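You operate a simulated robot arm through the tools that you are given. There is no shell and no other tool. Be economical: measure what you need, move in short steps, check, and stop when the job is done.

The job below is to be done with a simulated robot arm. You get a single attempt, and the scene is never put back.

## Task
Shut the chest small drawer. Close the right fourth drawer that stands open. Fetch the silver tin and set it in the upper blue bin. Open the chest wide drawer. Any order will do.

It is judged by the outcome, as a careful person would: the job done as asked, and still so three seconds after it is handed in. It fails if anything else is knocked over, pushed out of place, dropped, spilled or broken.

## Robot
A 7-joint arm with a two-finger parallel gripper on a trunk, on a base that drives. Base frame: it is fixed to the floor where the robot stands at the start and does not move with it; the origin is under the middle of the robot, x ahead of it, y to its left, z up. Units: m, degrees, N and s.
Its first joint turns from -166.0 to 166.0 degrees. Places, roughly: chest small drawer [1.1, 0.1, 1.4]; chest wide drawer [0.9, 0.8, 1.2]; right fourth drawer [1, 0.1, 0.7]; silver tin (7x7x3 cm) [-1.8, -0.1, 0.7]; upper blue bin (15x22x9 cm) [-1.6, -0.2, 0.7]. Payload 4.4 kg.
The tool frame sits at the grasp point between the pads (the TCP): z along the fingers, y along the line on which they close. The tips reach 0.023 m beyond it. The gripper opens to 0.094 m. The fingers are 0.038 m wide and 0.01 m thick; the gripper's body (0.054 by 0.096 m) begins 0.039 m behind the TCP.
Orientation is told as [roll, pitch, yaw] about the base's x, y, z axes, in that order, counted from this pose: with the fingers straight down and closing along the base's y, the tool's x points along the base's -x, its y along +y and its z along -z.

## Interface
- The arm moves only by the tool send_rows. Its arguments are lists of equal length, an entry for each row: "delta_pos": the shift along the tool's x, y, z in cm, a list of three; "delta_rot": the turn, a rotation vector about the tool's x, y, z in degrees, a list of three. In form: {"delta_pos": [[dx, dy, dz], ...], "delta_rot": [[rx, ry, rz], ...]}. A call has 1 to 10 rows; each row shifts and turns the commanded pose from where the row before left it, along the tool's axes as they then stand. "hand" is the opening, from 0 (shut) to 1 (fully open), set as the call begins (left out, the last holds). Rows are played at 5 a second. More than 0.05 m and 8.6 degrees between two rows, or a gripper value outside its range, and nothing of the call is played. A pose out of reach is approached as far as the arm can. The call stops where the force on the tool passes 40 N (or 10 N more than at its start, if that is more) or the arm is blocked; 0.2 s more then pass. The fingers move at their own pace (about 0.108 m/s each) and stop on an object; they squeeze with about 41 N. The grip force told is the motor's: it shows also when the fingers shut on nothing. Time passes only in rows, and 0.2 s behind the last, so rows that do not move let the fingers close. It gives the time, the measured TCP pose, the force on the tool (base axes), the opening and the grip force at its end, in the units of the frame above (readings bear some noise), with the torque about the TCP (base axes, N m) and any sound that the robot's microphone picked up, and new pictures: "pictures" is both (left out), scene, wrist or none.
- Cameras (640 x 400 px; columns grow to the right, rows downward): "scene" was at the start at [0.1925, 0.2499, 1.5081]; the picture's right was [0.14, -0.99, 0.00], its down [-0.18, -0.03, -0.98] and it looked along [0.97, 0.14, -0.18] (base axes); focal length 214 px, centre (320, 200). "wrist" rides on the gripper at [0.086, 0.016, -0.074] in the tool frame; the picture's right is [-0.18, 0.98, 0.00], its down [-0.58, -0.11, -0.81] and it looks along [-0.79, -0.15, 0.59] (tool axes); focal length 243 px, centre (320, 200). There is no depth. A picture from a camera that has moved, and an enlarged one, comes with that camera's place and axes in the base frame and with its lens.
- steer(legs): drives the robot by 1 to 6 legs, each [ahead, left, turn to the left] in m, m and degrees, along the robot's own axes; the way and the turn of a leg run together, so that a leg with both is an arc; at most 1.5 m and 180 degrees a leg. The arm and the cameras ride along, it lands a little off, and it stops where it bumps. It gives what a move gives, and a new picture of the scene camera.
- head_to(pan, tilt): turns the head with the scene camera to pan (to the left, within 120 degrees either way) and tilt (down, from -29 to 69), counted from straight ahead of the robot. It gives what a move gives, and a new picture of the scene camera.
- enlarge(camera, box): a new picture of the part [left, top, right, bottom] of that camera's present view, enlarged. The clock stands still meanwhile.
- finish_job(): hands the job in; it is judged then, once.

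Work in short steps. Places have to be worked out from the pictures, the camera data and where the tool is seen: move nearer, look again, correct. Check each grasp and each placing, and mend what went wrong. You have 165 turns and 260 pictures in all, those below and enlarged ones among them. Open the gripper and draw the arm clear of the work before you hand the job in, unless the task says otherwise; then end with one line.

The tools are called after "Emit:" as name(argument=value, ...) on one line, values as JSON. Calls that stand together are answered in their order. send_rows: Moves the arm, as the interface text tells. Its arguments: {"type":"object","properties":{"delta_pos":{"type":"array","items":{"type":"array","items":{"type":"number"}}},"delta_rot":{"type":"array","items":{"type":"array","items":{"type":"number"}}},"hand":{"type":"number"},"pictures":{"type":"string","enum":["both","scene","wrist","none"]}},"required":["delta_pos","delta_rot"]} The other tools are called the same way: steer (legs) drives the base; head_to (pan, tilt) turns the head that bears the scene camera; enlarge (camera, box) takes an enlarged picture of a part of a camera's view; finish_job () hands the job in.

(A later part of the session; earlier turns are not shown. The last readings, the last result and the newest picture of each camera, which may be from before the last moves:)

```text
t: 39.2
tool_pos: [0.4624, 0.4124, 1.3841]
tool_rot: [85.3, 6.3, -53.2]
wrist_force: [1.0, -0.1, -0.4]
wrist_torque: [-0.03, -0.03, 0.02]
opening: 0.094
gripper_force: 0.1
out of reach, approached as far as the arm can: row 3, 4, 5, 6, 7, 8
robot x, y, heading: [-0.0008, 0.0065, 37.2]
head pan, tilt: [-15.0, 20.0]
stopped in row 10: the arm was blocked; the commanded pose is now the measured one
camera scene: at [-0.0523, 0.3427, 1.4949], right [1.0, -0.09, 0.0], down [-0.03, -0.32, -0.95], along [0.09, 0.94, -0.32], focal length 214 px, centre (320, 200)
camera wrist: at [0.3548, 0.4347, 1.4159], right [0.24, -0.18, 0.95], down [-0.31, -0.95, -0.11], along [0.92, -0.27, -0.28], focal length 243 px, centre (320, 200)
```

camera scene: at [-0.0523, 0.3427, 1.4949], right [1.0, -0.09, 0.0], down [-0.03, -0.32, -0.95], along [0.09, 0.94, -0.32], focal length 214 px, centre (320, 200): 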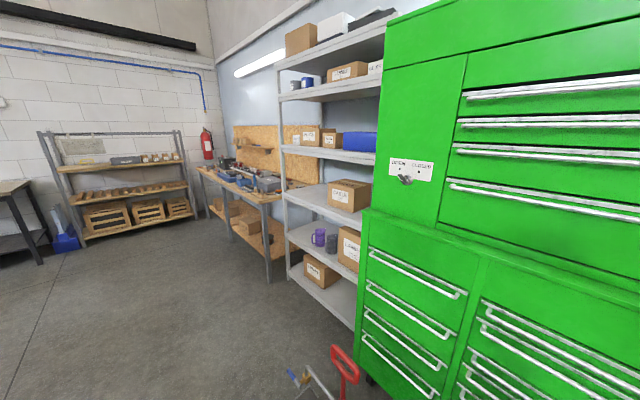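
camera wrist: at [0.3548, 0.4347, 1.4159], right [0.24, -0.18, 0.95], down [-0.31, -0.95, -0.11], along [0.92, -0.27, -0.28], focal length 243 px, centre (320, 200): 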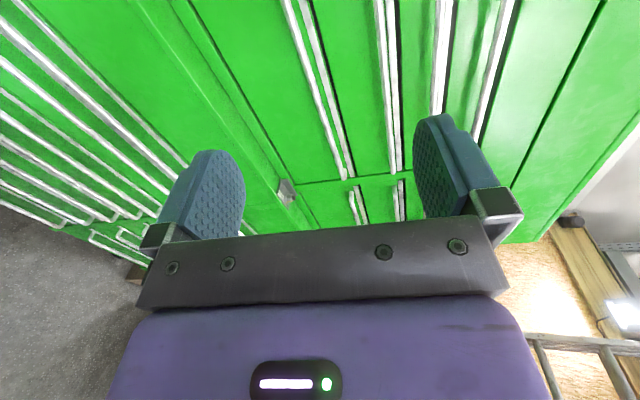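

The arm ran into its own head area (the camera has been pushed round). I retreat to the right and will work with the hand on the right side of the head instead.

Emit:
send_rows(delta_pos=[[-4.5, 0, 1], [-4.5, 0, 1], [-4.5, 0, 1], [-4.5, 0, 1], [-4.5, 0, 1], [-4.5, 0, 1]], delta_rot=[[0, 0, 0], [0, 0, 0], [0, 0, 0], [0, 0, 0], [0, 0, 0], [0, 0, 0]], pictures="scene")

Emit:
head_to(pan=0, tilt=20)

```text
t: 40.6
tool_pos: [0.6707, 0.2364, 1.3542]
tool_rot: [85.4, 5.8, -53.3]
wrist_force: [-0.6, 0.6, 0.7]
wrist_torque: [-0.06, 0.01, -0.08]
opening: 0.094
gripper_force: 0.1
out of reach, approached as far as the arm can: row 2
robot x, y, heading: [-0.0014, 0.0026, 37.1]
head pan, tilt: [-15.0, 20.0]
camera scene: at [0.0242, 0.2857, 1.4926], right [0.38, -0.93, 0.0], down [-0.32, -0.13, -0.94], along [0.87, 0.35, -0.34], focal length 214 px, centre (320, 200)
```

scene: 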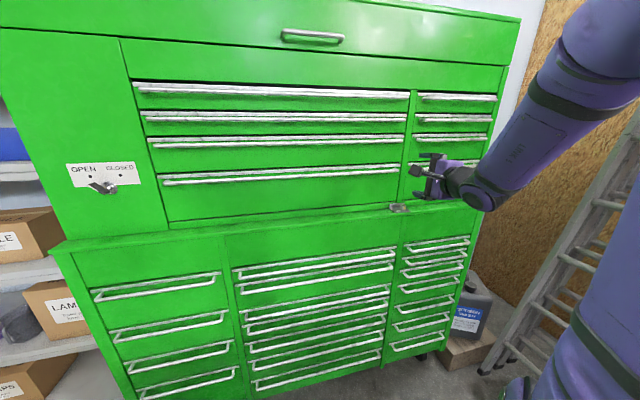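

```text
t: 41.4
tool_pos: [0.6718, 0.2352, 1.3532]
tool_rot: [85.4, 6.0, -53.4]
wrist_force: [0.5, 0.3, -0.1]
wrist_torque: [-0.04, 0.01, -0.03]
opening: 0.0941
gripper_force: 0.0
robot x, y, heading: [0.0008, -0.0026, 37.2]
head pan, tilt: [0.0, 20.0]
camera scene: at [0.0133, 0.3061, 1.4927], right [0.6, -0.8, 0.0], down [-0.27, -0.21, -0.94], along [0.75, 0.57, -0.34], focal length 214 px, centre (320, 200)
```

scene: 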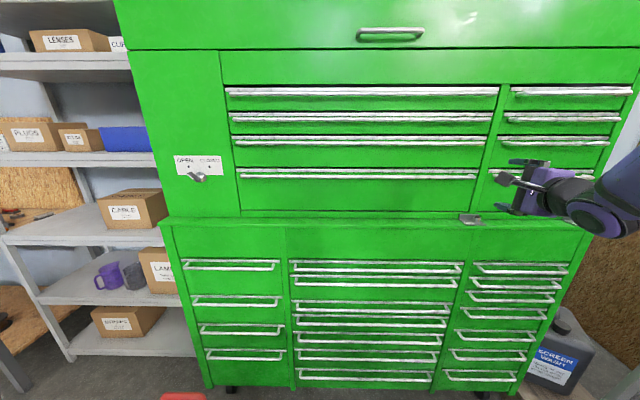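

Head is fine. I shift the base slightly left (carrying the hand to u≈0.13) and level the tool orientation.

Emit:
steer(legs=[[0, 0.08, 0]])

Emit:
send_rows(delta_pos=[[0, 0, 0], [0, -1.5, 4], [0, -1.5, 4]], delta_rot=[[-4.6, 0, -6], [0, 0, 0], [0, 0, 0]])

```text
t: 42.4
tool_pos: [0.6228, 0.299, 1.3536]
tool_rot: [85.4, 6.0, -53.4]
wrist_force: [0.5, 0.1, -0.4]
wrist_torque: [0.01, -0.02, 0.01]
opening: 0.0943
gripper_force: 0.0
robot x, y, heading: [-0.0488, 0.0645, 37.2]
head pan, tilt: [0.0, 20.0]
camera scene: at [-0.0357, 0.3705, 1.4927], right [0.6, -0.8, 0.0], down [-0.27, -0.21, -0.94], along [0.75, 0.57, -0.34], focal length 214 px, centre (320, 200)
```

scene: 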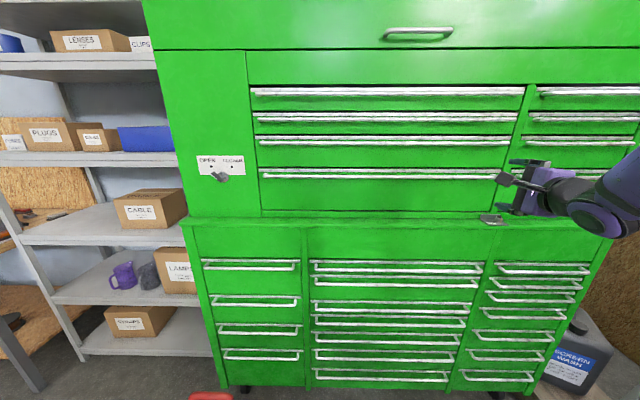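

```text
t: 43.2
tool_pos: [0.6868, 0.3463, 1.3234]
tool_rot: [90.0, 0.0, -53.2]
wrist_force: [-0.3, -0.4, 0.2]
wrist_torque: [-0.05, 0.06, -0.04]
opening: 0.0941
gripper_force: 0.0
robot x, y, heading: [-0.0465, 0.0622, 37.1]
head pan, tilt: [0.0, 20.0]
camera scene: at [-0.0366, 0.3702, 1.4928], right [0.6, -0.8, 0.0], down [-0.27, -0.21, -0.94], along [0.75, 0.57, -0.34], focal length 214 px, centre (320, 200)
camera wrist: at [0.5757, 0.3711, 1.3408], right [0.11, -0.15, 0.98], down [-0.3, -0.95, -0.11], along [0.95, -0.28, -0.15], focal length 243 px, centre (320, 200)
```

scene: 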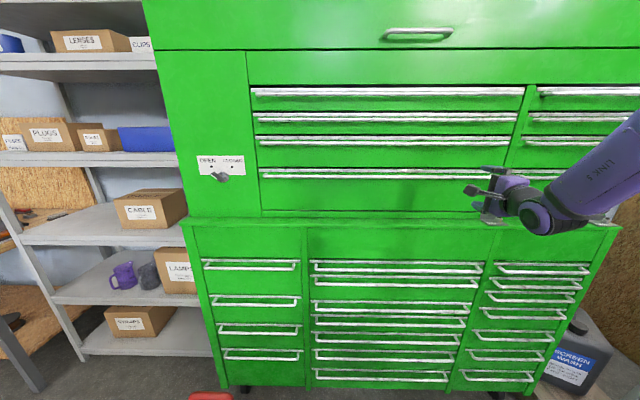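
wrist: 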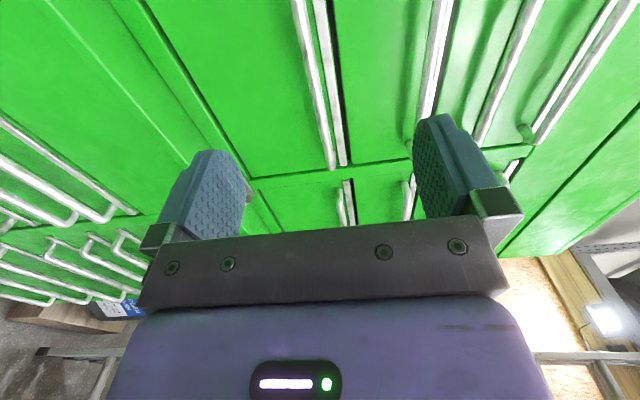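

Bar appears at n≈0.93–0.945, z≈1.31. I lower 1.3 cm and approach 12 cm, then look.

Emit:
send_rows(delta_pos=[[0, -1.3, 3], [0, 0, 3], [0, 0, 3], [0, 0, 3]], delta_rot=[[0, 0, 0], [0, 0, 0], [0, 0, 0], [0, 0, 0]])

Emit:
enlarge(camera="scene", box=[430, 120, 590, 220])

```text
t: 44.2
tool_pos: [0.7832, 0.4196, 1.3114]
tool_rot: [90.1, 0.0, -53.2]
wrist_force: [-0.3, -1.2, 1.6]
wrist_torque: [0.0, 0.02, 0.04]
opening: 0.0941
gripper_force: 0.0
robot x, y, heading: [-0.0501, 0.0643, 37.2]
head pan, tilt: [0.0, 20.0]
camera scene: at [-0.036, 0.3702, 1.4928], right [0.6, -0.8, 0.0], down [-0.27, -0.21, -0.94], along [0.75, 0.57, -0.34], focal length 214 px, centre (320, 200)
camera wrist: at [0.6731, 0.4431, 1.3281], right [0.11, -0.15, 0.98], down [-0.3, -0.95, -0.11], along [0.95, -0.28, -0.15], focal length 243 px, centre (320, 200)
```

scene: 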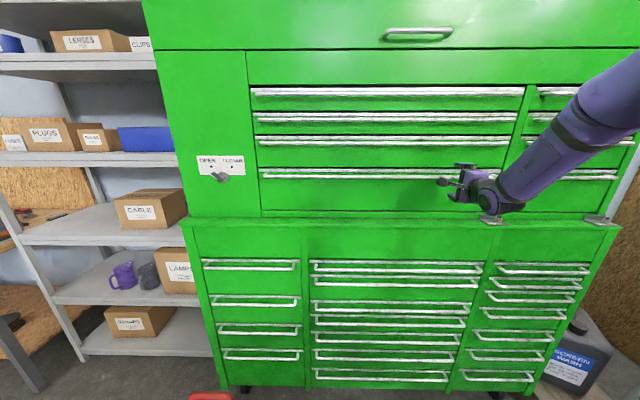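
wrist: 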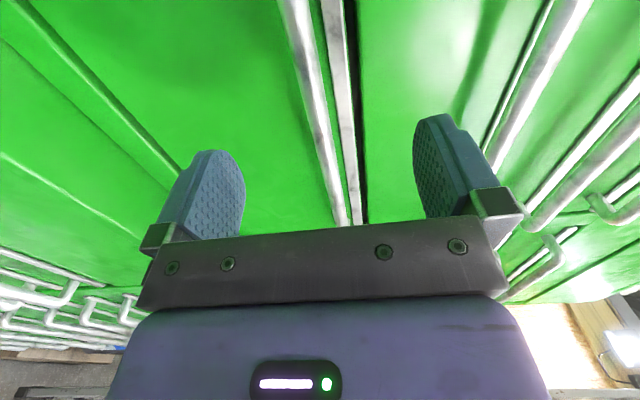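

```text
4.00 times, centred on (510, 170) of scene
camera zoom: at [-0.036, 0.3702, 1.4928], right [0.6, -0.8, 0.0], down [-0.27, -0.21, -0.94], along [0.75, 0.57, -0.34], focal length 858 px, centre (-440, 320)
```

zoom: 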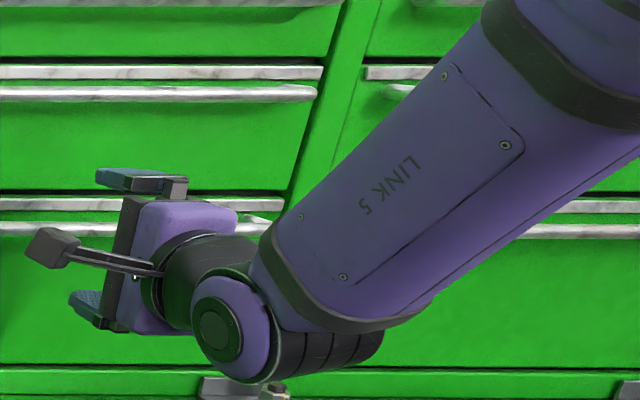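

Bar lies between the fingers. I advance 4.5 cm gently.

Emit:
send_rows(delta_pos=[[0, 0, 1.5], [0, 0, 1.5], [0, 0, 1.5]], delta_rot=[[0, 0, 0], [0, 0, 0], [0, 0, 0]])

Emit:
enlarge(camera="scene", box=[400, 120, 560, 220])

```text
t: 45.0
tool_pos: [0.8181, 0.447, 1.3103]
tool_rot: [89.9, 0.1, -53.1]
wrist_force: [-0.8, -1.0, 0.3]
wrist_torque: [-0.05, 0.0, 0.02]
opening: 0.0941
gripper_force: 0.1
robot x, y, heading: [-0.0445, 0.0647, 37.1]
head pan, tilt: [0.0, 20.0]
camera scene: at [-0.0358, 0.3703, 1.4928], right [0.6, -0.8, 0.0], down [-0.27, -0.21, -0.94], along [0.75, 0.57, -0.34], focal length 214 px, centre (320, 200)
camera wrist: at [0.7084, 0.4702, 1.3277], right [0.11, -0.15, 0.98], down [-0.3, -0.95, -0.11], along [0.95, -0.28, -0.15], focal length 243 px, centre (320, 200)
```

scene: 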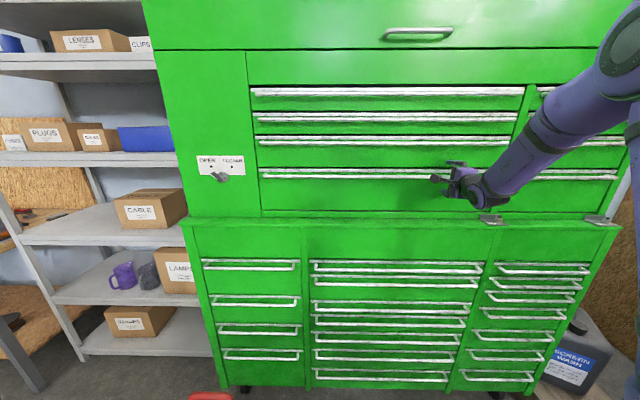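
wrist: 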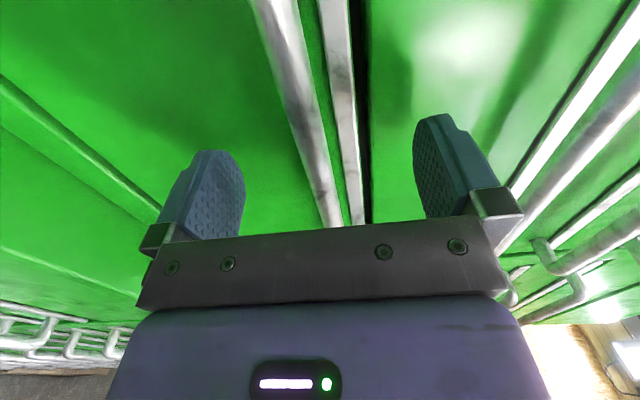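

```text
4.00 times, centred on (480, 170) of scene
camera zoom: at [-0.0358, 0.3703, 1.4928], right [0.6, -0.8, 0.0], down [-0.27, -0.21, -0.94], along [0.75, 0.57, -0.34], focal length 858 px, centre (-320, 320)
```

zoom: 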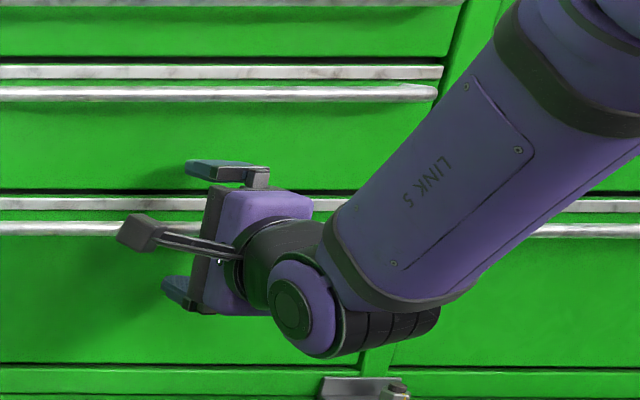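

The bar's image matches a line straight through the TCP. I close the gripper.

Emit:
send_rows(delta_pos=[[0, 0, 0], [0, 0, 0], [0, 0, 0], [0, 0, 0], [0, 0, 0]], delta_rot=[[0, 0, 0], [0, 0, 0], [0, 0, 0], [0, 0, 0], [0, 0, 0]], hand=0, pictures="wrist")

```text
t: 46.2
tool_pos: [0.8198, 0.4472, 1.3103]
tool_rot: [89.9, 0.1, -53.2]
wrist_force: [-1.8, -0.5, -5.8]
wrist_torque: [-0.26, -0.18, -0.04]
opening: 0.0129
gripper_force: 45.0
robot x, y, heading: [-0.0492, 0.0699, 37.2]
head pan, tilt: [0.0, 20.0]
camera wrist: at [0.7084, 0.4705, 1.3273], right [0.11, -0.15, 0.98], down [-0.3, -0.95, -0.11], along [0.95, -0.28, -0.15], focal length 243 px, centre (320, 200)
```

wrist: 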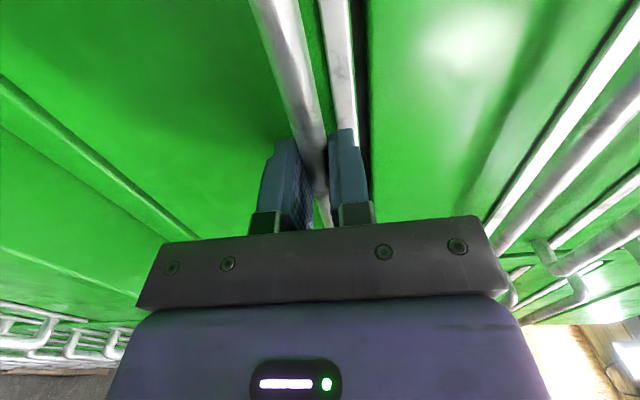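

Bar gripped (opening 1.3 cm, force 45 N). Now I pull straight back.

Emit:
send_rows(delta_pos=[[0, 0, -1], [0, 0, -1.5], [0, 0, -2], [0, 0, -2], [0, 0, -2], [0, 0, -2]], delta_rot=[[0, 0, 0], [0, 0, 0], [0, 0, 0], [0, 0, 0], [0, 0, 0], [0, 0, 0]])

```text
t: 47.6
tool_pos: [0.7341, 0.3855, 1.3097]
tool_rot: [89.8, 0.0, -53.1]
wrist_force: [-10.3, 13.2, -8.3]
wrist_torque: [-0.09, 0.17, -0.42]
opening: 0.0129
gripper_force: 44.8
robot x, y, heading: [-0.0447, 0.0604, 37.3]
head pan, tilt: [0.0, 20.0]
camera scene: at [-0.036, 0.3716, 1.4925], right [0.6, -0.8, 0.0], down [-0.27, -0.21, -0.94], along [0.75, 0.57, -0.34], focal length 214 px, centre (320, 200)
camera wrist: at [0.624, 0.4089, 1.3272], right [0.11, -0.15, 0.98], down [-0.29, -0.95, -0.11], along [0.95, -0.28, -0.15], focal length 243 px, centre (320, 200)
```

scene: 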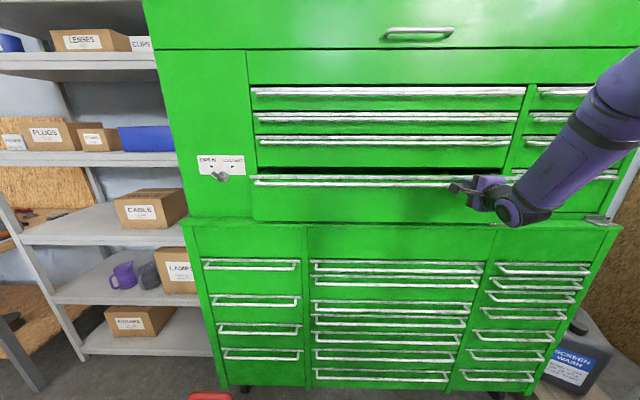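
wrist: 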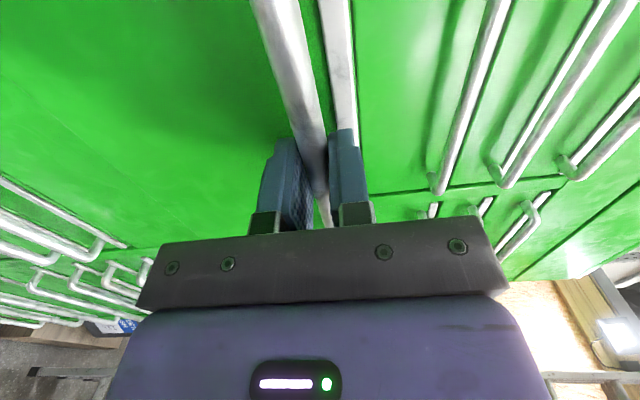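

It opens. A side force of ~17 N to the left shows the true slide direction is slightly left of mine, so I add a small leftward correction while pulling on.

Emit:
send_rows(delta_pos=[[0.2, 0, -2], [0.1, 0, -2], [0.1, 0, -2], [0.1, 0, -2], [0.1, 0, -2], [0.1, 0, -2]], delta_rot=[[0, 0, 0], [0, 0, 0], [0, 0, 0], [0, 0, 0], [0, 0, 0], [0, 0, 0]], pictures="scene")

```text
t: 49.0
tool_pos: [0.6361, 0.3138, 1.3095]
tool_rot: [89.9, 0.1, -53.4]
wrist_force: [9.6, -14.0, -8.7]
wrist_torque: [-0.61, -0.27, -0.61]
opening: 0.0129
gripper_force: 44.5
robot x, y, heading: [-0.05, 0.0655, 36.8]
head pan, tilt: [0.0, 20.0]
camera scene: at [-0.0345, 0.3697, 1.4929], right [0.6, -0.8, 0.0], down [-0.27, -0.21, -0.94], along [0.75, 0.57, -0.34], focal length 214 px, centre (320, 200)
```

scene: 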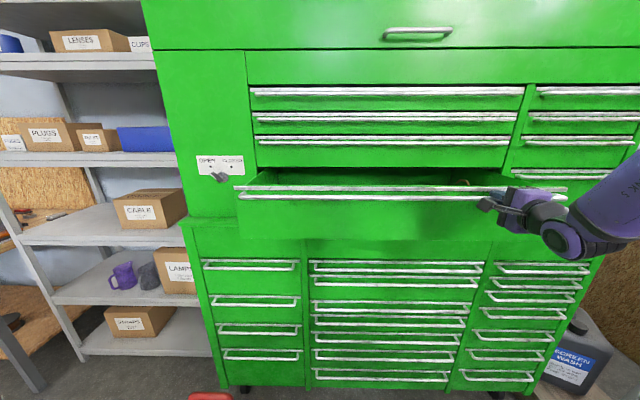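

Slightly over-corrected (force now to the right); I ease it back and pull a further 6 cm.

Emit:
send_rows(delta_pos=[[-0.35, 0, -1.5], [0, 0, -1.5], [0, 0, -1.5], [0, 0, -1.5]], delta_rot=[[0, 0, 0], [0, 0, 0], [0, 0, 0], [0, 0, 0]], pictures="scene")

```text
t: 49.8
tool_pos: [0.6067, 0.2937, 1.3098]
tool_rot: [89.2, 0.1, -52.7]
wrist_force: [-3.1, 2.8, -4.8]
wrist_torque: [-0.31, -0.1, -0.64]
opening: 0.0129
gripper_force: 45.1
out of reach, approached as far as the arm can: row 3, 4
robot x, y, heading: [-0.0491, 0.0646, 37.1]
head pan, tilt: [0.0, 20.0]
stopped in row 4: the force on the tool passed its limit at 50 N (the readings are from after the stop); the commanded pose is now the measured one
camera scene: at [-0.0361, 0.3711, 1.4927], right [0.6, -0.8, 0.0], down [-0.27, -0.21, -0.94], along [0.75, 0.57, -0.34], focal length 214 px, centre (320, 200)
```

scene: 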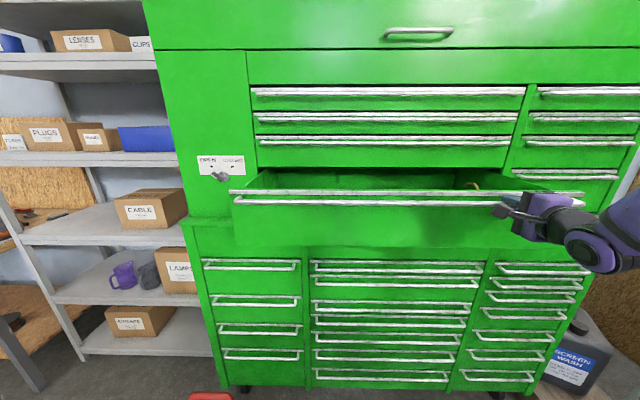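

Arm is at its fold limit with ~26 cm open. I drive the base back 0.12 m still gripping to open it further.

Emit:
steer(legs=[[-0.12, 0, 0]])

```text
t: 51.1
tool_pos: [0.5097, 0.222, 1.3096]
tool_rot: [89.2, 0.0, -52.5]
wrist_force: [-20.1, 27.7, -16.5]
wrist_torque: [0.23, 0.3, 1.07]
opening: 0.0131
gripper_force: 44.7
robot x, y, heading: [-0.144, -0.0092, 37.3]
head pan, tilt: [0.0, 20.0]
camera scene: at [-0.133, 0.2996, 1.4923], right [0.6, -0.8, 0.0], down [-0.27, -0.21, -0.94], along [0.75, 0.57, -0.34], focal length 214 px, centre (320, 200)
```

scene: 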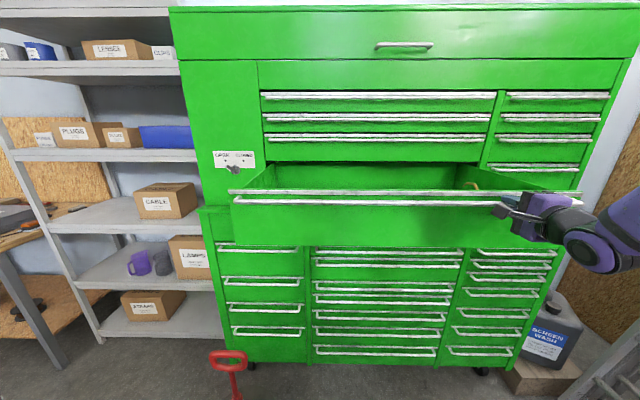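

The drawer is about 38 cm open. I release and back the robot away.

Emit:
send_rows(delta_pos=[[0, 0, 0], [0, 0, 0], [0, 0, 0]], delta_rot=[[0, 0, 0], [0, 0, 0], [0, 0, 0]], hand=1, pictures="wrist")

Emit:
steer(legs=[[-0.25, 0, 0]])

```text
t: 51.9
tool_pos: [0.509, 0.2213, 1.3103]
tool_rot: [89.2, 0.0, -52.3]
wrist_force: [0.6, 0.3, 0.2]
wrist_torque: [-0.01, 0.01, 0.01]
opening: 0.094
gripper_force: 0.1
robot x, y, heading: [-0.145, -0.0087, 37.3]
head pan, tilt: [0.0, 20.0]
camera wrist: at [0.3997, 0.2428, 1.3284], right [0.12, -0.14, 0.98], down [-0.29, -0.95, -0.1], along [0.95, -0.27, -0.16], focal length 243 px, centre (320, 200)
```

wrist: 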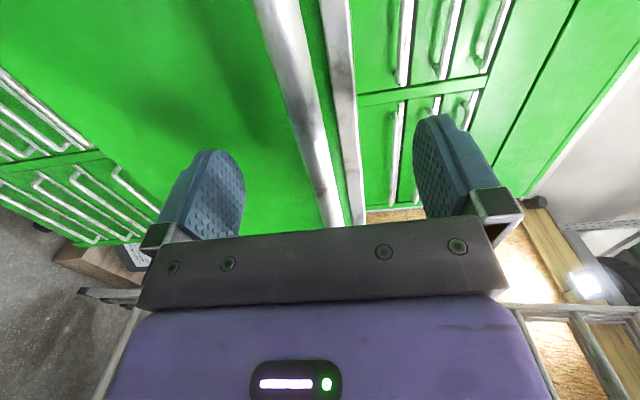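

```text
t: 53.5
tool_pos: [0.3706, 0.1686, 1.3117]
tool_rot: [89.2, 0.1, -50.0]
wrist_force: [0.4, 0.2, -0.4]
wrist_torque: [0.02, 0.02, -0.01]
opening: 0.0938
gripper_force: 0.1
robot x, y, heading: [-0.2734, -0.0918, 39.7]
head pan, tilt: [0.0, 20.0]
stopped in leg 1: the robot was blocked; the commanded pose is now the measured one
camera scene: at [-0.2736, 0.2179, 1.4927], right [0.64, -0.77, 0.0], down [-0.26, -0.22, -0.94], along [0.72, 0.6, -0.34], focal length 214 px, centre (320, 200)
```

scene: 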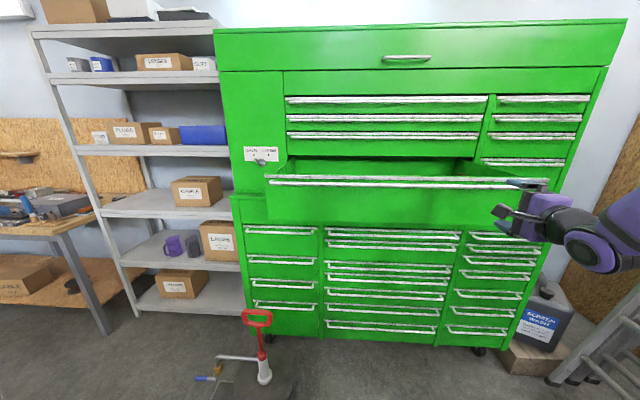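

The base bumped something behind and stopped. I look around before any further driving.

Emit:
head_to(pan=-115, tilt=45)

Emit:
head_to(pan=118, tilt=45)

Emit:
head_to(pan=118, tilt=15)

```text
t: 55.5
tool_pos: [0.3708, 0.1688, 1.3111]
tool_rot: [89.2, 0.1, -49.9]
wrist_force: [0.2, -0.6, 0.0]
wrist_torque: [0.0, 0.02, -0.02]
opening: 0.0941
gripper_force: 0.1
robot x, y, heading: [-0.2723, -0.0876, 39.5]
head pan, tilt: [-115.0, 45.0]
camera scene: at [-0.3247, 0.0799, 1.4541], right [-0.97, -0.25, 0.0], down [-0.18, 0.68, -0.71], along [0.18, -0.68, -0.71], focal length 214 px, centre (320, 200)
```

scene: 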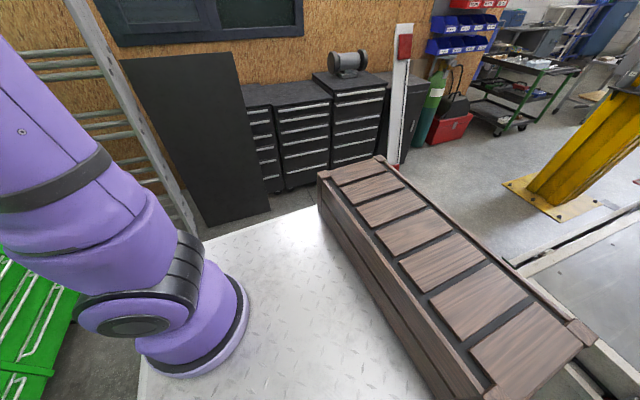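

```text
t: 58.8
tool_pos: [0.3705, 0.1684, 1.3102]
tool_rot: [89.2, 0.2, -49.9]
wrist_force: [-0.2, -0.3, -0.9]
wrist_torque: [0.04, -0.01, -0.01]
opening: 0.094
gripper_force: 0.0
robot x, y, heading: [-0.2747, -0.086, 39.7]
head pan, tilt: [118.0, 45.0]
camera scene: at [-0.4206, 0.1895, 1.4541], right [0.38, 0.92, 0.0], down [0.65, -0.27, -0.71], along [-0.65, 0.27, -0.71], focal length 214 px, centre (320, 200)
```

scene: 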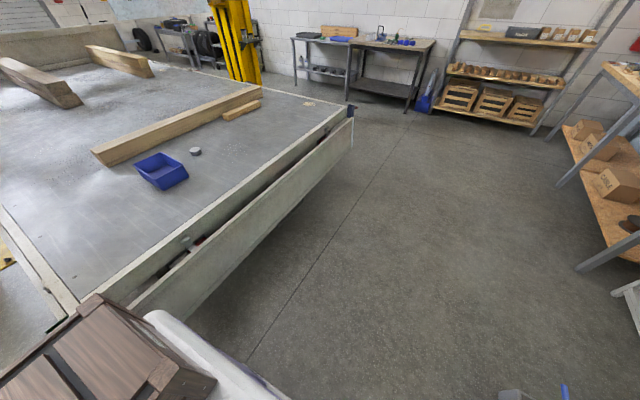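

```text
t: 59.7
tool_pos: [0.3705, 0.1689, 1.3116]
tool_rot: [89.2, 0.1, -49.8]
wrist_force: [0.4, -0.3, -0.1]
wrist_torque: [0.0, 0.01, -0.02]
opening: 0.0943
gripper_force: 0.1
robot x, y, heading: [-0.2756, -0.0873, 39.7]
head pan, tilt: [118.0, 15.0]
camera scene: at [-0.4318, 0.194, 1.5008], right [0.38, 0.93, 0.0], down [0.24, -0.1, -0.97], along [-0.89, 0.37, -0.26], focal length 214 px, centre (320, 200)
```

scene: 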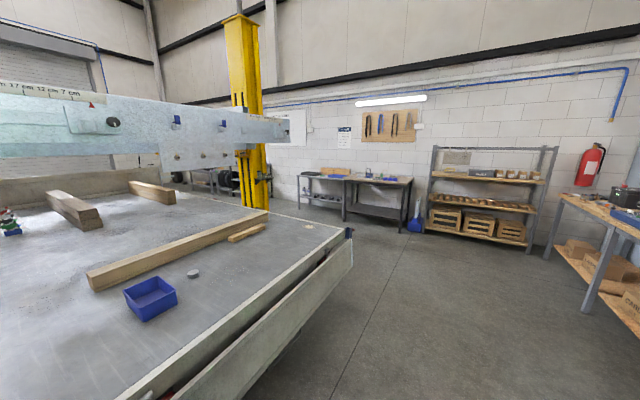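

The brown slatted box may be part of the robot's rear; behind is a trailer bed with the blue bin and tin. I ease forward 5 cm and check whether the box rides along.

Emit:
steer(legs=[[0.05, 0, 0]])

Emit:
head_to(pan=-115, tilt=60)

```text
t: 60.7
tool_pos: [0.4099, 0.2004, 1.3106]
tool_rot: [89.2, 0.0, -50.0]
wrist_force: [0.6, -0.1, 0.2]
wrist_torque: [0.01, 0.01, 0.0]
opening: 0.094
gripper_force: 0.1
robot x, y, heading: [-0.234, -0.0559, 39.6]
head pan, tilt: [118.0, 15.0]
camera scene: at [-0.3931, 0.2261, 1.5009], right [0.38, 0.92, 0.0], down [0.24, -0.1, -0.97], along [-0.89, 0.37, -0.26], focal length 214 px, centre (320, 200)
```

scene: 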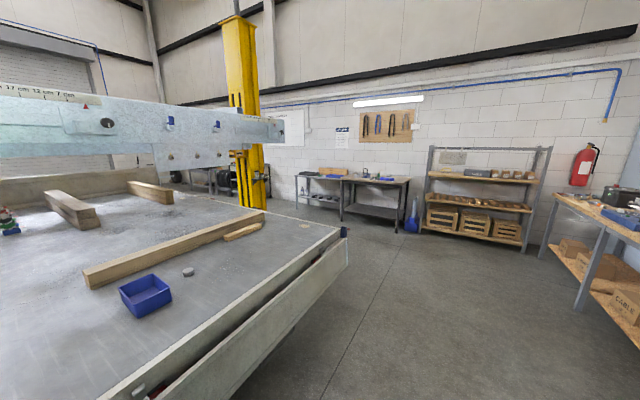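

```text
t: 64.0
tool_pos: [0.4109, 0.2008, 1.31]
tool_rot: [89.2, 0.1, -49.9]
wrist_force: [-0.5, -0.2, 0.4]
wrist_torque: [0.03, 0.03, 0.01]
opening: 0.0941
gripper_force: 0.0
robot x, y, heading: [-0.2372, -0.0553, 39.5]
head pan, tilt: [-115.0, 60.0]
camera scene: at [-0.2898, 0.1261, 1.4346], right [-0.97, -0.25, 0.0], down [-0.22, 0.84, -0.5], along [0.13, -0.48, -0.87], focal length 214 px, centre (320, 200)
```

scene: 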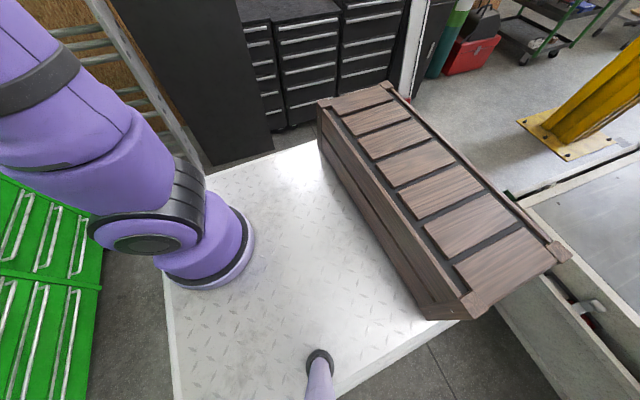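

The box is robot-mounted. I look down at the rear to find what was touched.

Emit:
head_to(pan=118, tilt=69)

Emit:
head_to(pan=-119, tilt=25)

```text
t: 67.3
tool_pos: [0.4092, 0.2019, 1.3111]
tool_rot: [89.2, 0.2, -49.9]
wrist_force: [-0.8, -0.2, -0.1]
wrist_torque: [-0.02, -0.03, -0.02]
opening: 0.094
gripper_force: 0.1
robot x, y, heading: [-0.2344, -0.0572, 39.7]
head pan, tilt: [118.0, 68.8]
camera scene: at [-0.3584, 0.2118, 1.4252], right [0.38, 0.92, 0.0], down [0.86, -0.35, -0.36], along [-0.34, 0.14, -0.93], focal length 214 px, centre (320, 200)
```

scene: 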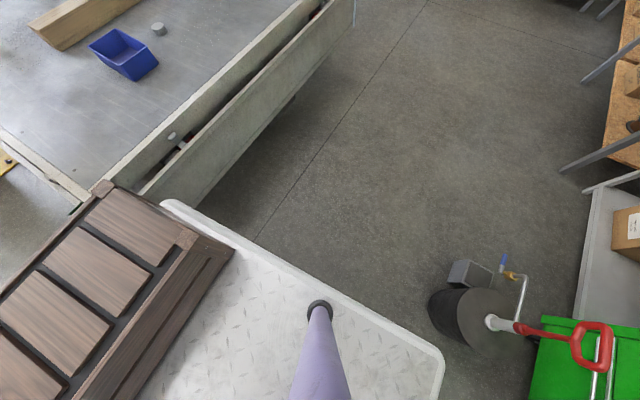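

```text
t: 70.6
tool_pos: [0.4101, 0.2005, 1.3096]
tool_rot: [89.2, 0.1, -49.9]
wrist_force: [-0.2, 0.2, 0.4]
wrist_torque: [0.03, 0.0, 0.01]
opening: 0.0941
gripper_force: 0.0
robot x, y, heading: [-0.2326, -0.0546, 39.8]
head pan, tilt: [-119.0, 25.0]
camera scene: at [-0.2896, 0.1, 1.4847], right [-0.98, -0.19, 0.0], down [-0.08, 0.42, -0.91], along [0.17, -0.89, -0.42], focal length 214 px, centre (320, 200)
```

scene: 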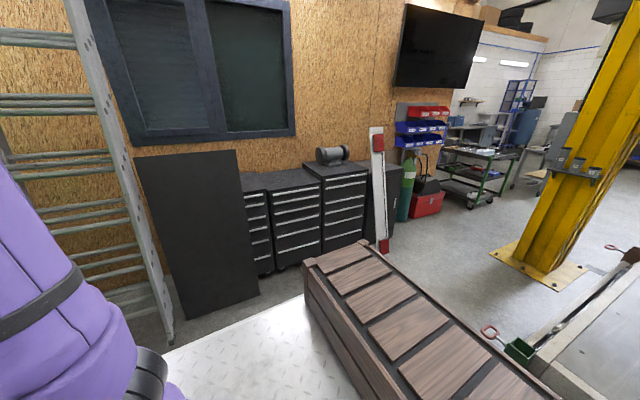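

Nothing disturbed as far as I see. Before driving round I raise the hand and bring it back to the fingers-down home-like pose, clear of the open drawer.

Emit:
send_rows(delta_pos=[[0, 4.5, 0], [0, 4.5, 0], [0, 4.5, 0], [0, 4.5, 0], [0, 4.5, 0], [0, 2, 0]], delta_rot=[[0, 0, 0], [0, 0, 0], [0, 0, 0], [0, 0, 0], [0, 0, 0], [0, 0, 0]], pictures="none")

Emit:
send_rows(delta_pos=[[0, 0, 0], [0, 0, 0], [0, 0, 0], [0, 0, 0], [0, 0, 0], [0, 0, 0], [0, 0, 0], [0, 0, 0], [0, 0, 0], [0, 0, 0]], delta_rot=[[0, 0, -8.5], [0, 0, -8.5], [0, 0, -8.5], [0, 0, -8.5], [0, 0, -8.5], [0, 0, -8.5], [0, 0, -8.5], [0, 0, -8.5], [0, 0, -8.5], [0, 0, -8.5]], pictures="none")

Emit:
head_to(pan=-20, tilt=20)

```text
t: 72.0
tool_pos: [0.4117, 0.2025, 1.5567]
tool_rot: [89.2, 0.1, -50.0]
wrist_force: [0.4, 0.2, -0.4]
wrist_torque: [0.04, 0.01, 0.0]
opening: 0.0942
gripper_force: 0.0
robot x, y, heading: [-0.2309, -0.0594, 39.6]
head pan, tilt: [-119.0, 25.0]
```

```text
t: 74.2
tool_pos: [0.4122, 0.2022, 1.5547]
tool_rot: [81.0, -85.0, -40.9]
wrist_force: [-0.3, -0.7, 0.5]
wrist_torque: [-0.04, 0.02, 0.04]
opening: 0.0941
gripper_force: 0.2
robot x, y, heading: [-0.2317, -0.0588, 39.6]
head pan, tilt: [-119.0, 25.0]
```

```text
t: 76.0
tool_pos: [0.4122, 0.2024, 1.5558]
tool_rot: [81.4, -84.8, -41.3]
wrist_force: [0.6, -0.8, -0.2]
wrist_torque: [-0.01, 0.03, 0.0]
opening: 0.094
gripper_force: 0.0
robot x, y, heading: [-0.2348, -0.0572, 39.4]
head pan, tilt: [-20.0, 20.0]
camera scene: at [-0.219, 0.2218, 1.4927], right [0.34, -0.94, 0.0], down [-0.32, -0.11, -0.94], along [0.89, 0.32, -0.34], focal length 214 px, centre (320, 200)
```

scene: 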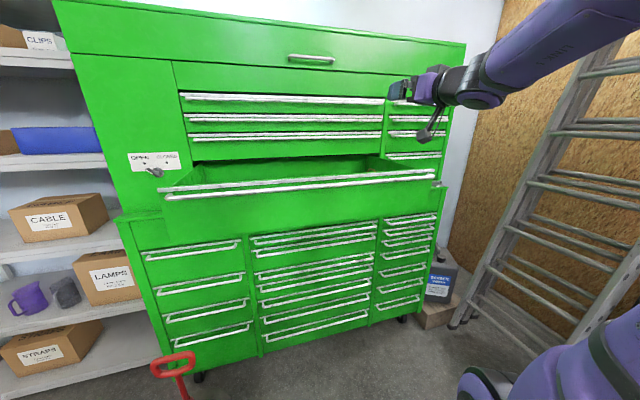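

Now pitch the fingers down.

Emit:
send_rows(delta_pos=[[0, 0, 0], [0, 0, 0], [0, 0, 0], [0, 0, 0], [0, 0, 0], [0, 0, 0], [0, 0, 0], [0, 0, 0], [0, 0, 0], [0, 0, 0]], delta_rot=[[0, 0, -5], [0, 8.5, 0], [0, 8.5, 0], [0, 8.5, 0], [0, 8.5, 0], [0, 8.5, 0], [0, 8.5, 0], [0, 8.5, 0], [0, 8.5, 0], [0, 8.5, 0]], pictures="none")

Emit:
send_rows(delta_pos=[[0, 4, -2], [0, 4, -2], [0, 4, 0], [0, 4, 0], [0, 4, 0]], delta_rot=[[0, 8.5, 0], [0, 4.5, 0], [0, 0, 0], [0, 0, 0], [0, 0, 0]], pictures="none")

Emit:
head_to(pan=60, tilt=30)

```text
t: 78.2
tool_pos: [0.4123, 0.2011, 1.5565]
tool_rot: [-0.1, -12.7, 40.0]
wrist_force: [-0.4, -0.5, 1.5]
wrist_torque: [-0.01, 0.0, -0.04]
opening: 0.0941
gripper_force: 0.1
robot x, y, heading: [-0.2328, -0.0534, 39.5]
head pan, tilt: [-20.0, 20.0]
```

```text
t: 79.4
tool_pos: [0.2795, 0.352, 1.5947]
tool_rot: [0.0, 0.3, 40.0]
wrist_force: [-0.5, -0.6, -0.3]
wrist_torque: [0.07, 0.03, 0.0]
opening: 0.094
gripper_force: 0.0
robot x, y, heading: [-0.234, -0.0572, 39.7]
head pan, tilt: [-20.0, 20.0]
```

```text
t: 80.9
tool_pos: [0.2807, 0.352, 1.594]
tool_rot: [0.1, 0.3, 40.1]
wrist_force: [-0.6, 0.7, 0.2]
wrist_torque: [-0.03, 0.0, 0.02]
opening: 0.094
gripper_force: 0.0
robot x, y, heading: [-0.2358, -0.0566, 39.7]
head pan, tilt: [60.0, 30.0]
camera scene: at [-0.3218, 0.2798, 1.4767], right [0.99, 0.17, 0.0], down [0.08, -0.49, -0.87], along [-0.14, 0.85, -0.5], focal length 214 px, centre (320, 200)
```

scene: 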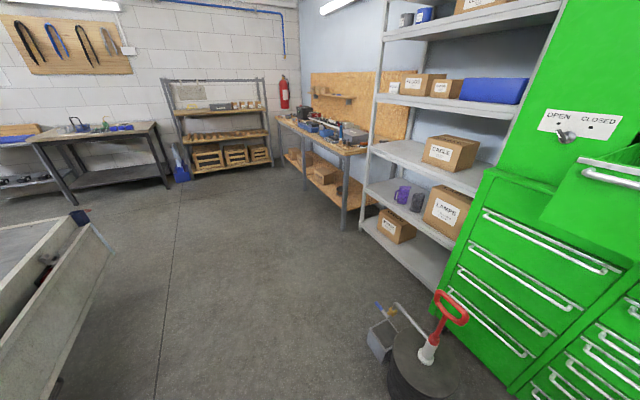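

The floor to the left is free. I turn slightly to be parallel with the trailer edge and slide left 0.5 m, then look at the trailer again.

Emit:
steer(legs=[[0.05, 0, -6.5], [0, 0.5, 0]])

Emit:
head_to(pan=118, tilt=5)

Emit:
head_to(pan=118, tilt=45)

```text
t: 84.4
tool_pos: [0.0914, 0.7394, 1.5936]
tool_rot: [0.1, 0.4, 33.4]
wrist_force: [0.6, -0.2, -0.4]
wrist_torque: [-0.01, 0.01, -0.05]
opening: 0.0939
gripper_force: 0.1
robot x, y, heading: [-0.4659, 0.3894, 33.1]
head pan, tilt: [60.0, 30.0]
camera scene: at [-0.5144, 0.7367, 1.4767], right [1.0, 0.05, 0.0], down [0.03, -0.5, -0.87], along [-0.04, 0.86, -0.5], focal length 214 px, centre (320, 200)
```

scene: 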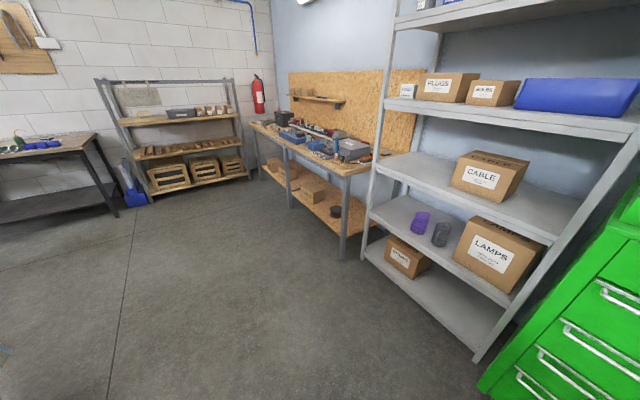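

```text
t: 85.7
tool_pos: [0.0923, 0.7391, 1.5958]
tool_rot: [0.1, 0.3, 33.5]
wrist_force: [0.4, 0.1, 0.0]
wrist_torque: [0.0, -0.02, 0.02]
opening: 0.0942
gripper_force: 0.0
robot x, y, heading: [-0.4619, 0.3913, 33.0]
head pan, tilt: [118.0, 5.0]
camera scene: at [-0.59, 0.691, 1.5171], right [0.49, 0.87, 0.0], down [0.08, -0.04, -1.0], along [-0.87, 0.48, -0.09], focal length 214 px, centre (320, 200)
```

scene: 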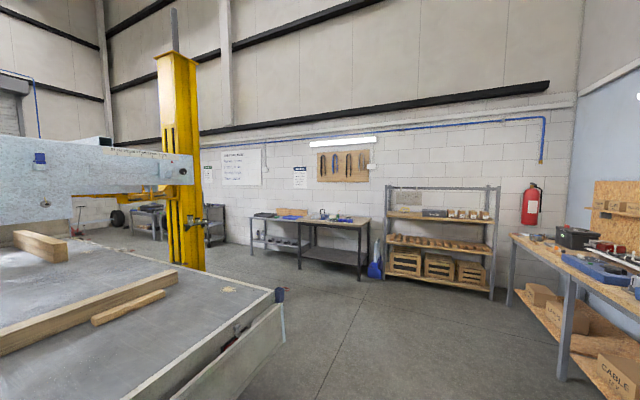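

```text
t: 86.8
tool_pos: [0.0929, 0.7388, 1.5941]
tool_rot: [0.0, 0.3, 33.4]
wrist_force: [-0.5, -0.3, 0.3]
wrist_torque: [0.0, -0.01, 0.0]
opening: 0.0943
gripper_force: 0.1
robot x, y, heading: [-0.4646, 0.3915, 33.1]
head pan, tilt: [118.0, 45.0]
camera scene: at [-0.5808, 0.6859, 1.4541], right [0.49, 0.87, 0.0], down [0.62, -0.34, -0.71], along [-0.62, 0.34, -0.71], focal length 214 px, centre (320, 200)
```

scene: 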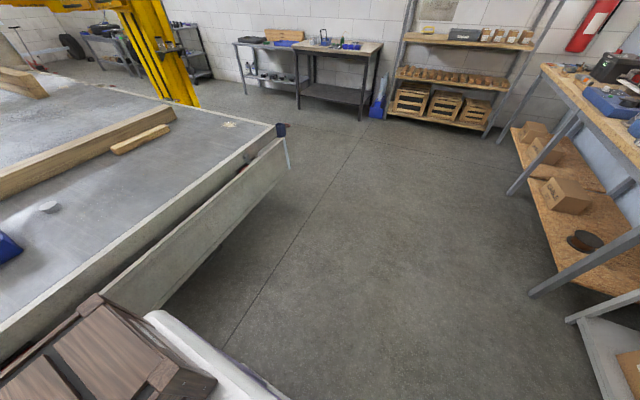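

The tin is at about (-1.81,-0.10), and the deck edge's side board runs along direction (-0.564, 0.826). I'll stand with my right side to the trailer (heading ≈ 304°), keeping the head clear of the arm: slide left 0.45 m, then turn right 89°.

Emit:
steer(legs=[[0, 0.45, 0], [0, 0, -45], [0, 0, -44]])

Emit:
head_to(pan=-80, tilt=40)

```text
t: 93.5
tool_pos: [-0.3528, 0.2196, 1.5941]
tool_rot: [0.1, 0.3, -55.3]
wrist_force: [0.5, -0.4, 0.0]
wrist_torque: [0.03, -0.01, -0.01]
opening: 0.0942
gripper_force: 0.1
robot x, y, heading: [-0.7072, 0.7703, -55.8]
head pan, tilt: [118.0, 45.0]
camera scene: at [-0.4212, 0.8923, 1.4541], right [0.89, -0.47, 0.0], down [-0.33, -0.63, -0.71], along [0.33, 0.63, -0.71], focal length 214 px, centre (320, 200)
```

scene: 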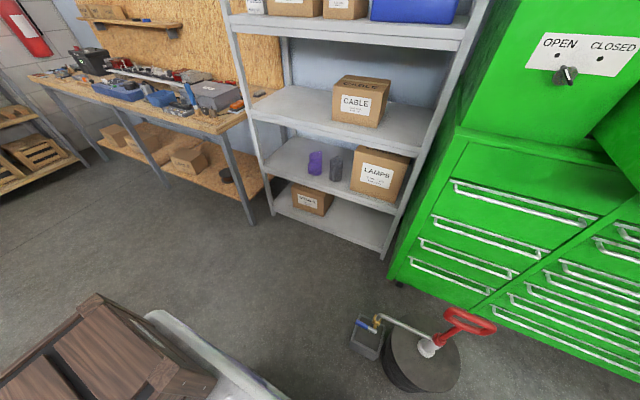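

```text
t: 96.4
tool_pos: [-0.3513, 0.2189, 1.5939]
tool_rot: [0.1, 0.3, -55.3]
wrist_force: [0.5, -0.7, 0.0]
wrist_torque: [-0.03, 0.02, 0.01]
opening: 0.0939
gripper_force: 0.0
robot x, y, heading: [-0.7082, 0.7677, -55.6]
head pan, tilt: [-80.0, 40.0]
camera scene: at [-0.5199, 0.761, 1.4613], right [-0.7, 0.72, 0.0], down [0.46, 0.45, -0.77], along [-0.55, -0.53, -0.64], focal length 214 px, centre (320, 200)
```

scene: 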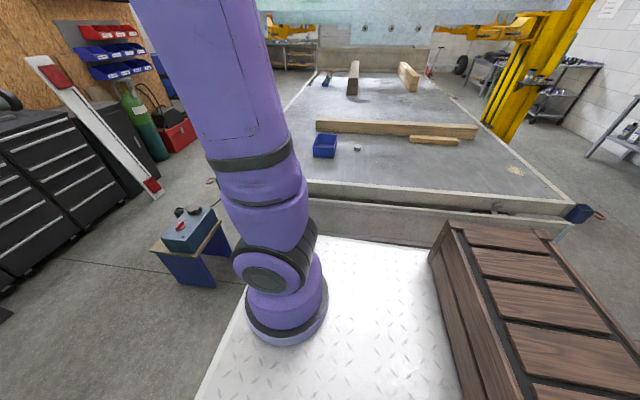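

I now see a small stool with a box near the trailer's corner (that is what I touched before; it stands fine) and will keep clear. I slide right 0.38 m toward the trailer and look.

Emit:
steer(legs=[[0, -0.38, 0]])

Emit:
head_to(pan=-80, tilt=65)

```text
t: 98.8
tool_pos: [-0.6711, 0.0037, 1.5945]
tool_rot: [0.1, 0.3, -55.4]
wrist_force: [0.4, 0.0, -0.6]
wrist_torque: [0.01, -0.01, 0.02]
opening: 0.0942
gripper_force: 0.1
robot x, y, heading: [-1.0237, 0.5556, -55.9]
head pan, tilt: [-80.0, 40.0]
camera scene: at [-0.8366, 0.5455, 1.4613], right [-0.7, 0.72, 0.0], down [0.46, 0.45, -0.77], along [-0.55, -0.53, -0.64], focal length 214 px, centre (320, 200)
```

scene: 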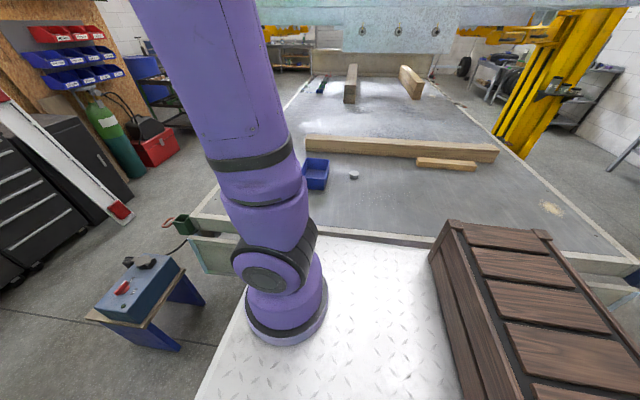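

```text
t: 99.7
tool_pos: [-0.6704, 0.0037, 1.5951]
tool_rot: [0.0, 0.3, -55.5]
wrist_force: [-0.4, 0.2, -0.2]
wrist_torque: [-0.04, 0.03, 0.01]
opening: 0.094
gripper_force: 0.1
robot x, y, heading: [-1.0287, 0.552, -55.9]
head pan, tilt: [-80.0, 65.0]
camera scene: at [-0.8191, 0.5623, 1.4291], right [-0.7, 0.72, 0.0], down [0.65, 0.63, -0.42], along [-0.3, -0.29, -0.91], focal length 214 px, centre (320, 200)
```

scene: 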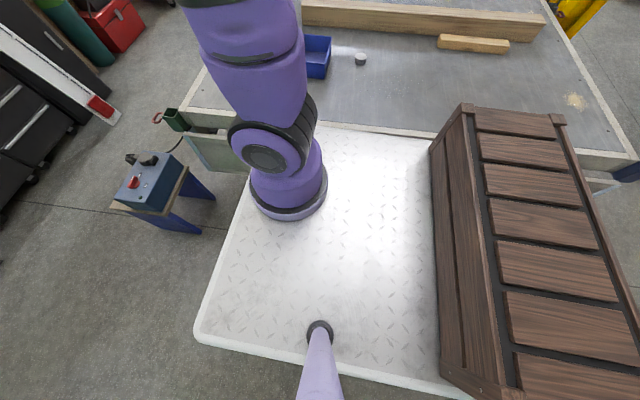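

I move 0.08 m closer to the trailer.

Emit:
steer(legs=[[0, -0.08, 0]])

Emit:
head_to(pan=-85, tilt=30)

```text
t: 100.8
tool_pos: [-0.7362, -0.0414, 1.5956]
tool_rot: [0.0, 0.3, -55.5]
wrist_force: [0.2, -0.5, -0.8]
wrist_torque: [0.03, 0.02, -0.03]
opening: 0.0938
gripper_force: 0.1
robot x, y, heading: [-1.0925, 0.5077, -55.8]
head pan, tilt: [-80.0, 65.0]
camera scene: at [-0.8855, 0.5175, 1.429], right [-0.7, 0.72, 0.0], down [0.65, 0.63, -0.42], along [-0.3, -0.29, -0.91], focal length 214 px, centre (320, 200)
```

scene: 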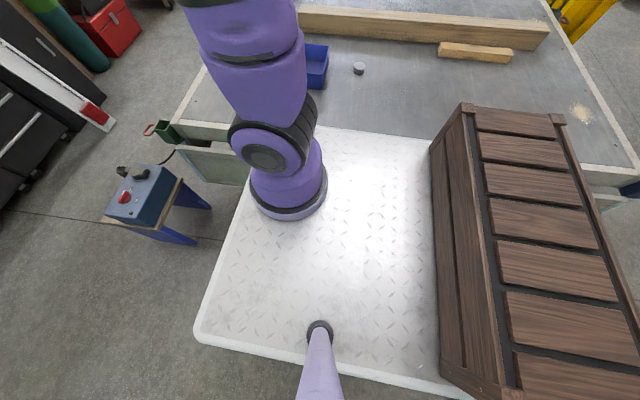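

```text
t: 101.8
tool_pos: [-0.7373, -0.0413, 1.5946]
tool_rot: [0.0, 0.3, -55.5]
wrist_force: [1.1, 0.2, -0.3]
wrist_torque: [0.0, 0.0, 0.03]
opening: 0.0941
gripper_force: 0.1
robot x, y, heading: [-1.0938, 0.5116, -56.0]
head pan, tilt: [-85.0, 30.0]
camera scene: at [-0.9121, 0.5027, 1.4766], right [-0.63, 0.78, 0.0], down [0.39, 0.32, -0.87], along [-0.67, -0.55, -0.5], focal length 214 px, centre (320, 200)
```

scene: 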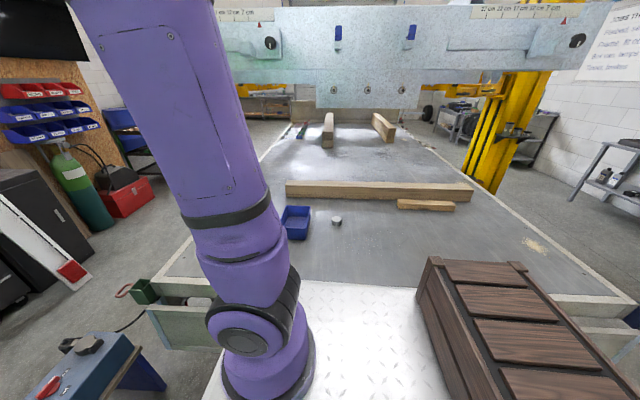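

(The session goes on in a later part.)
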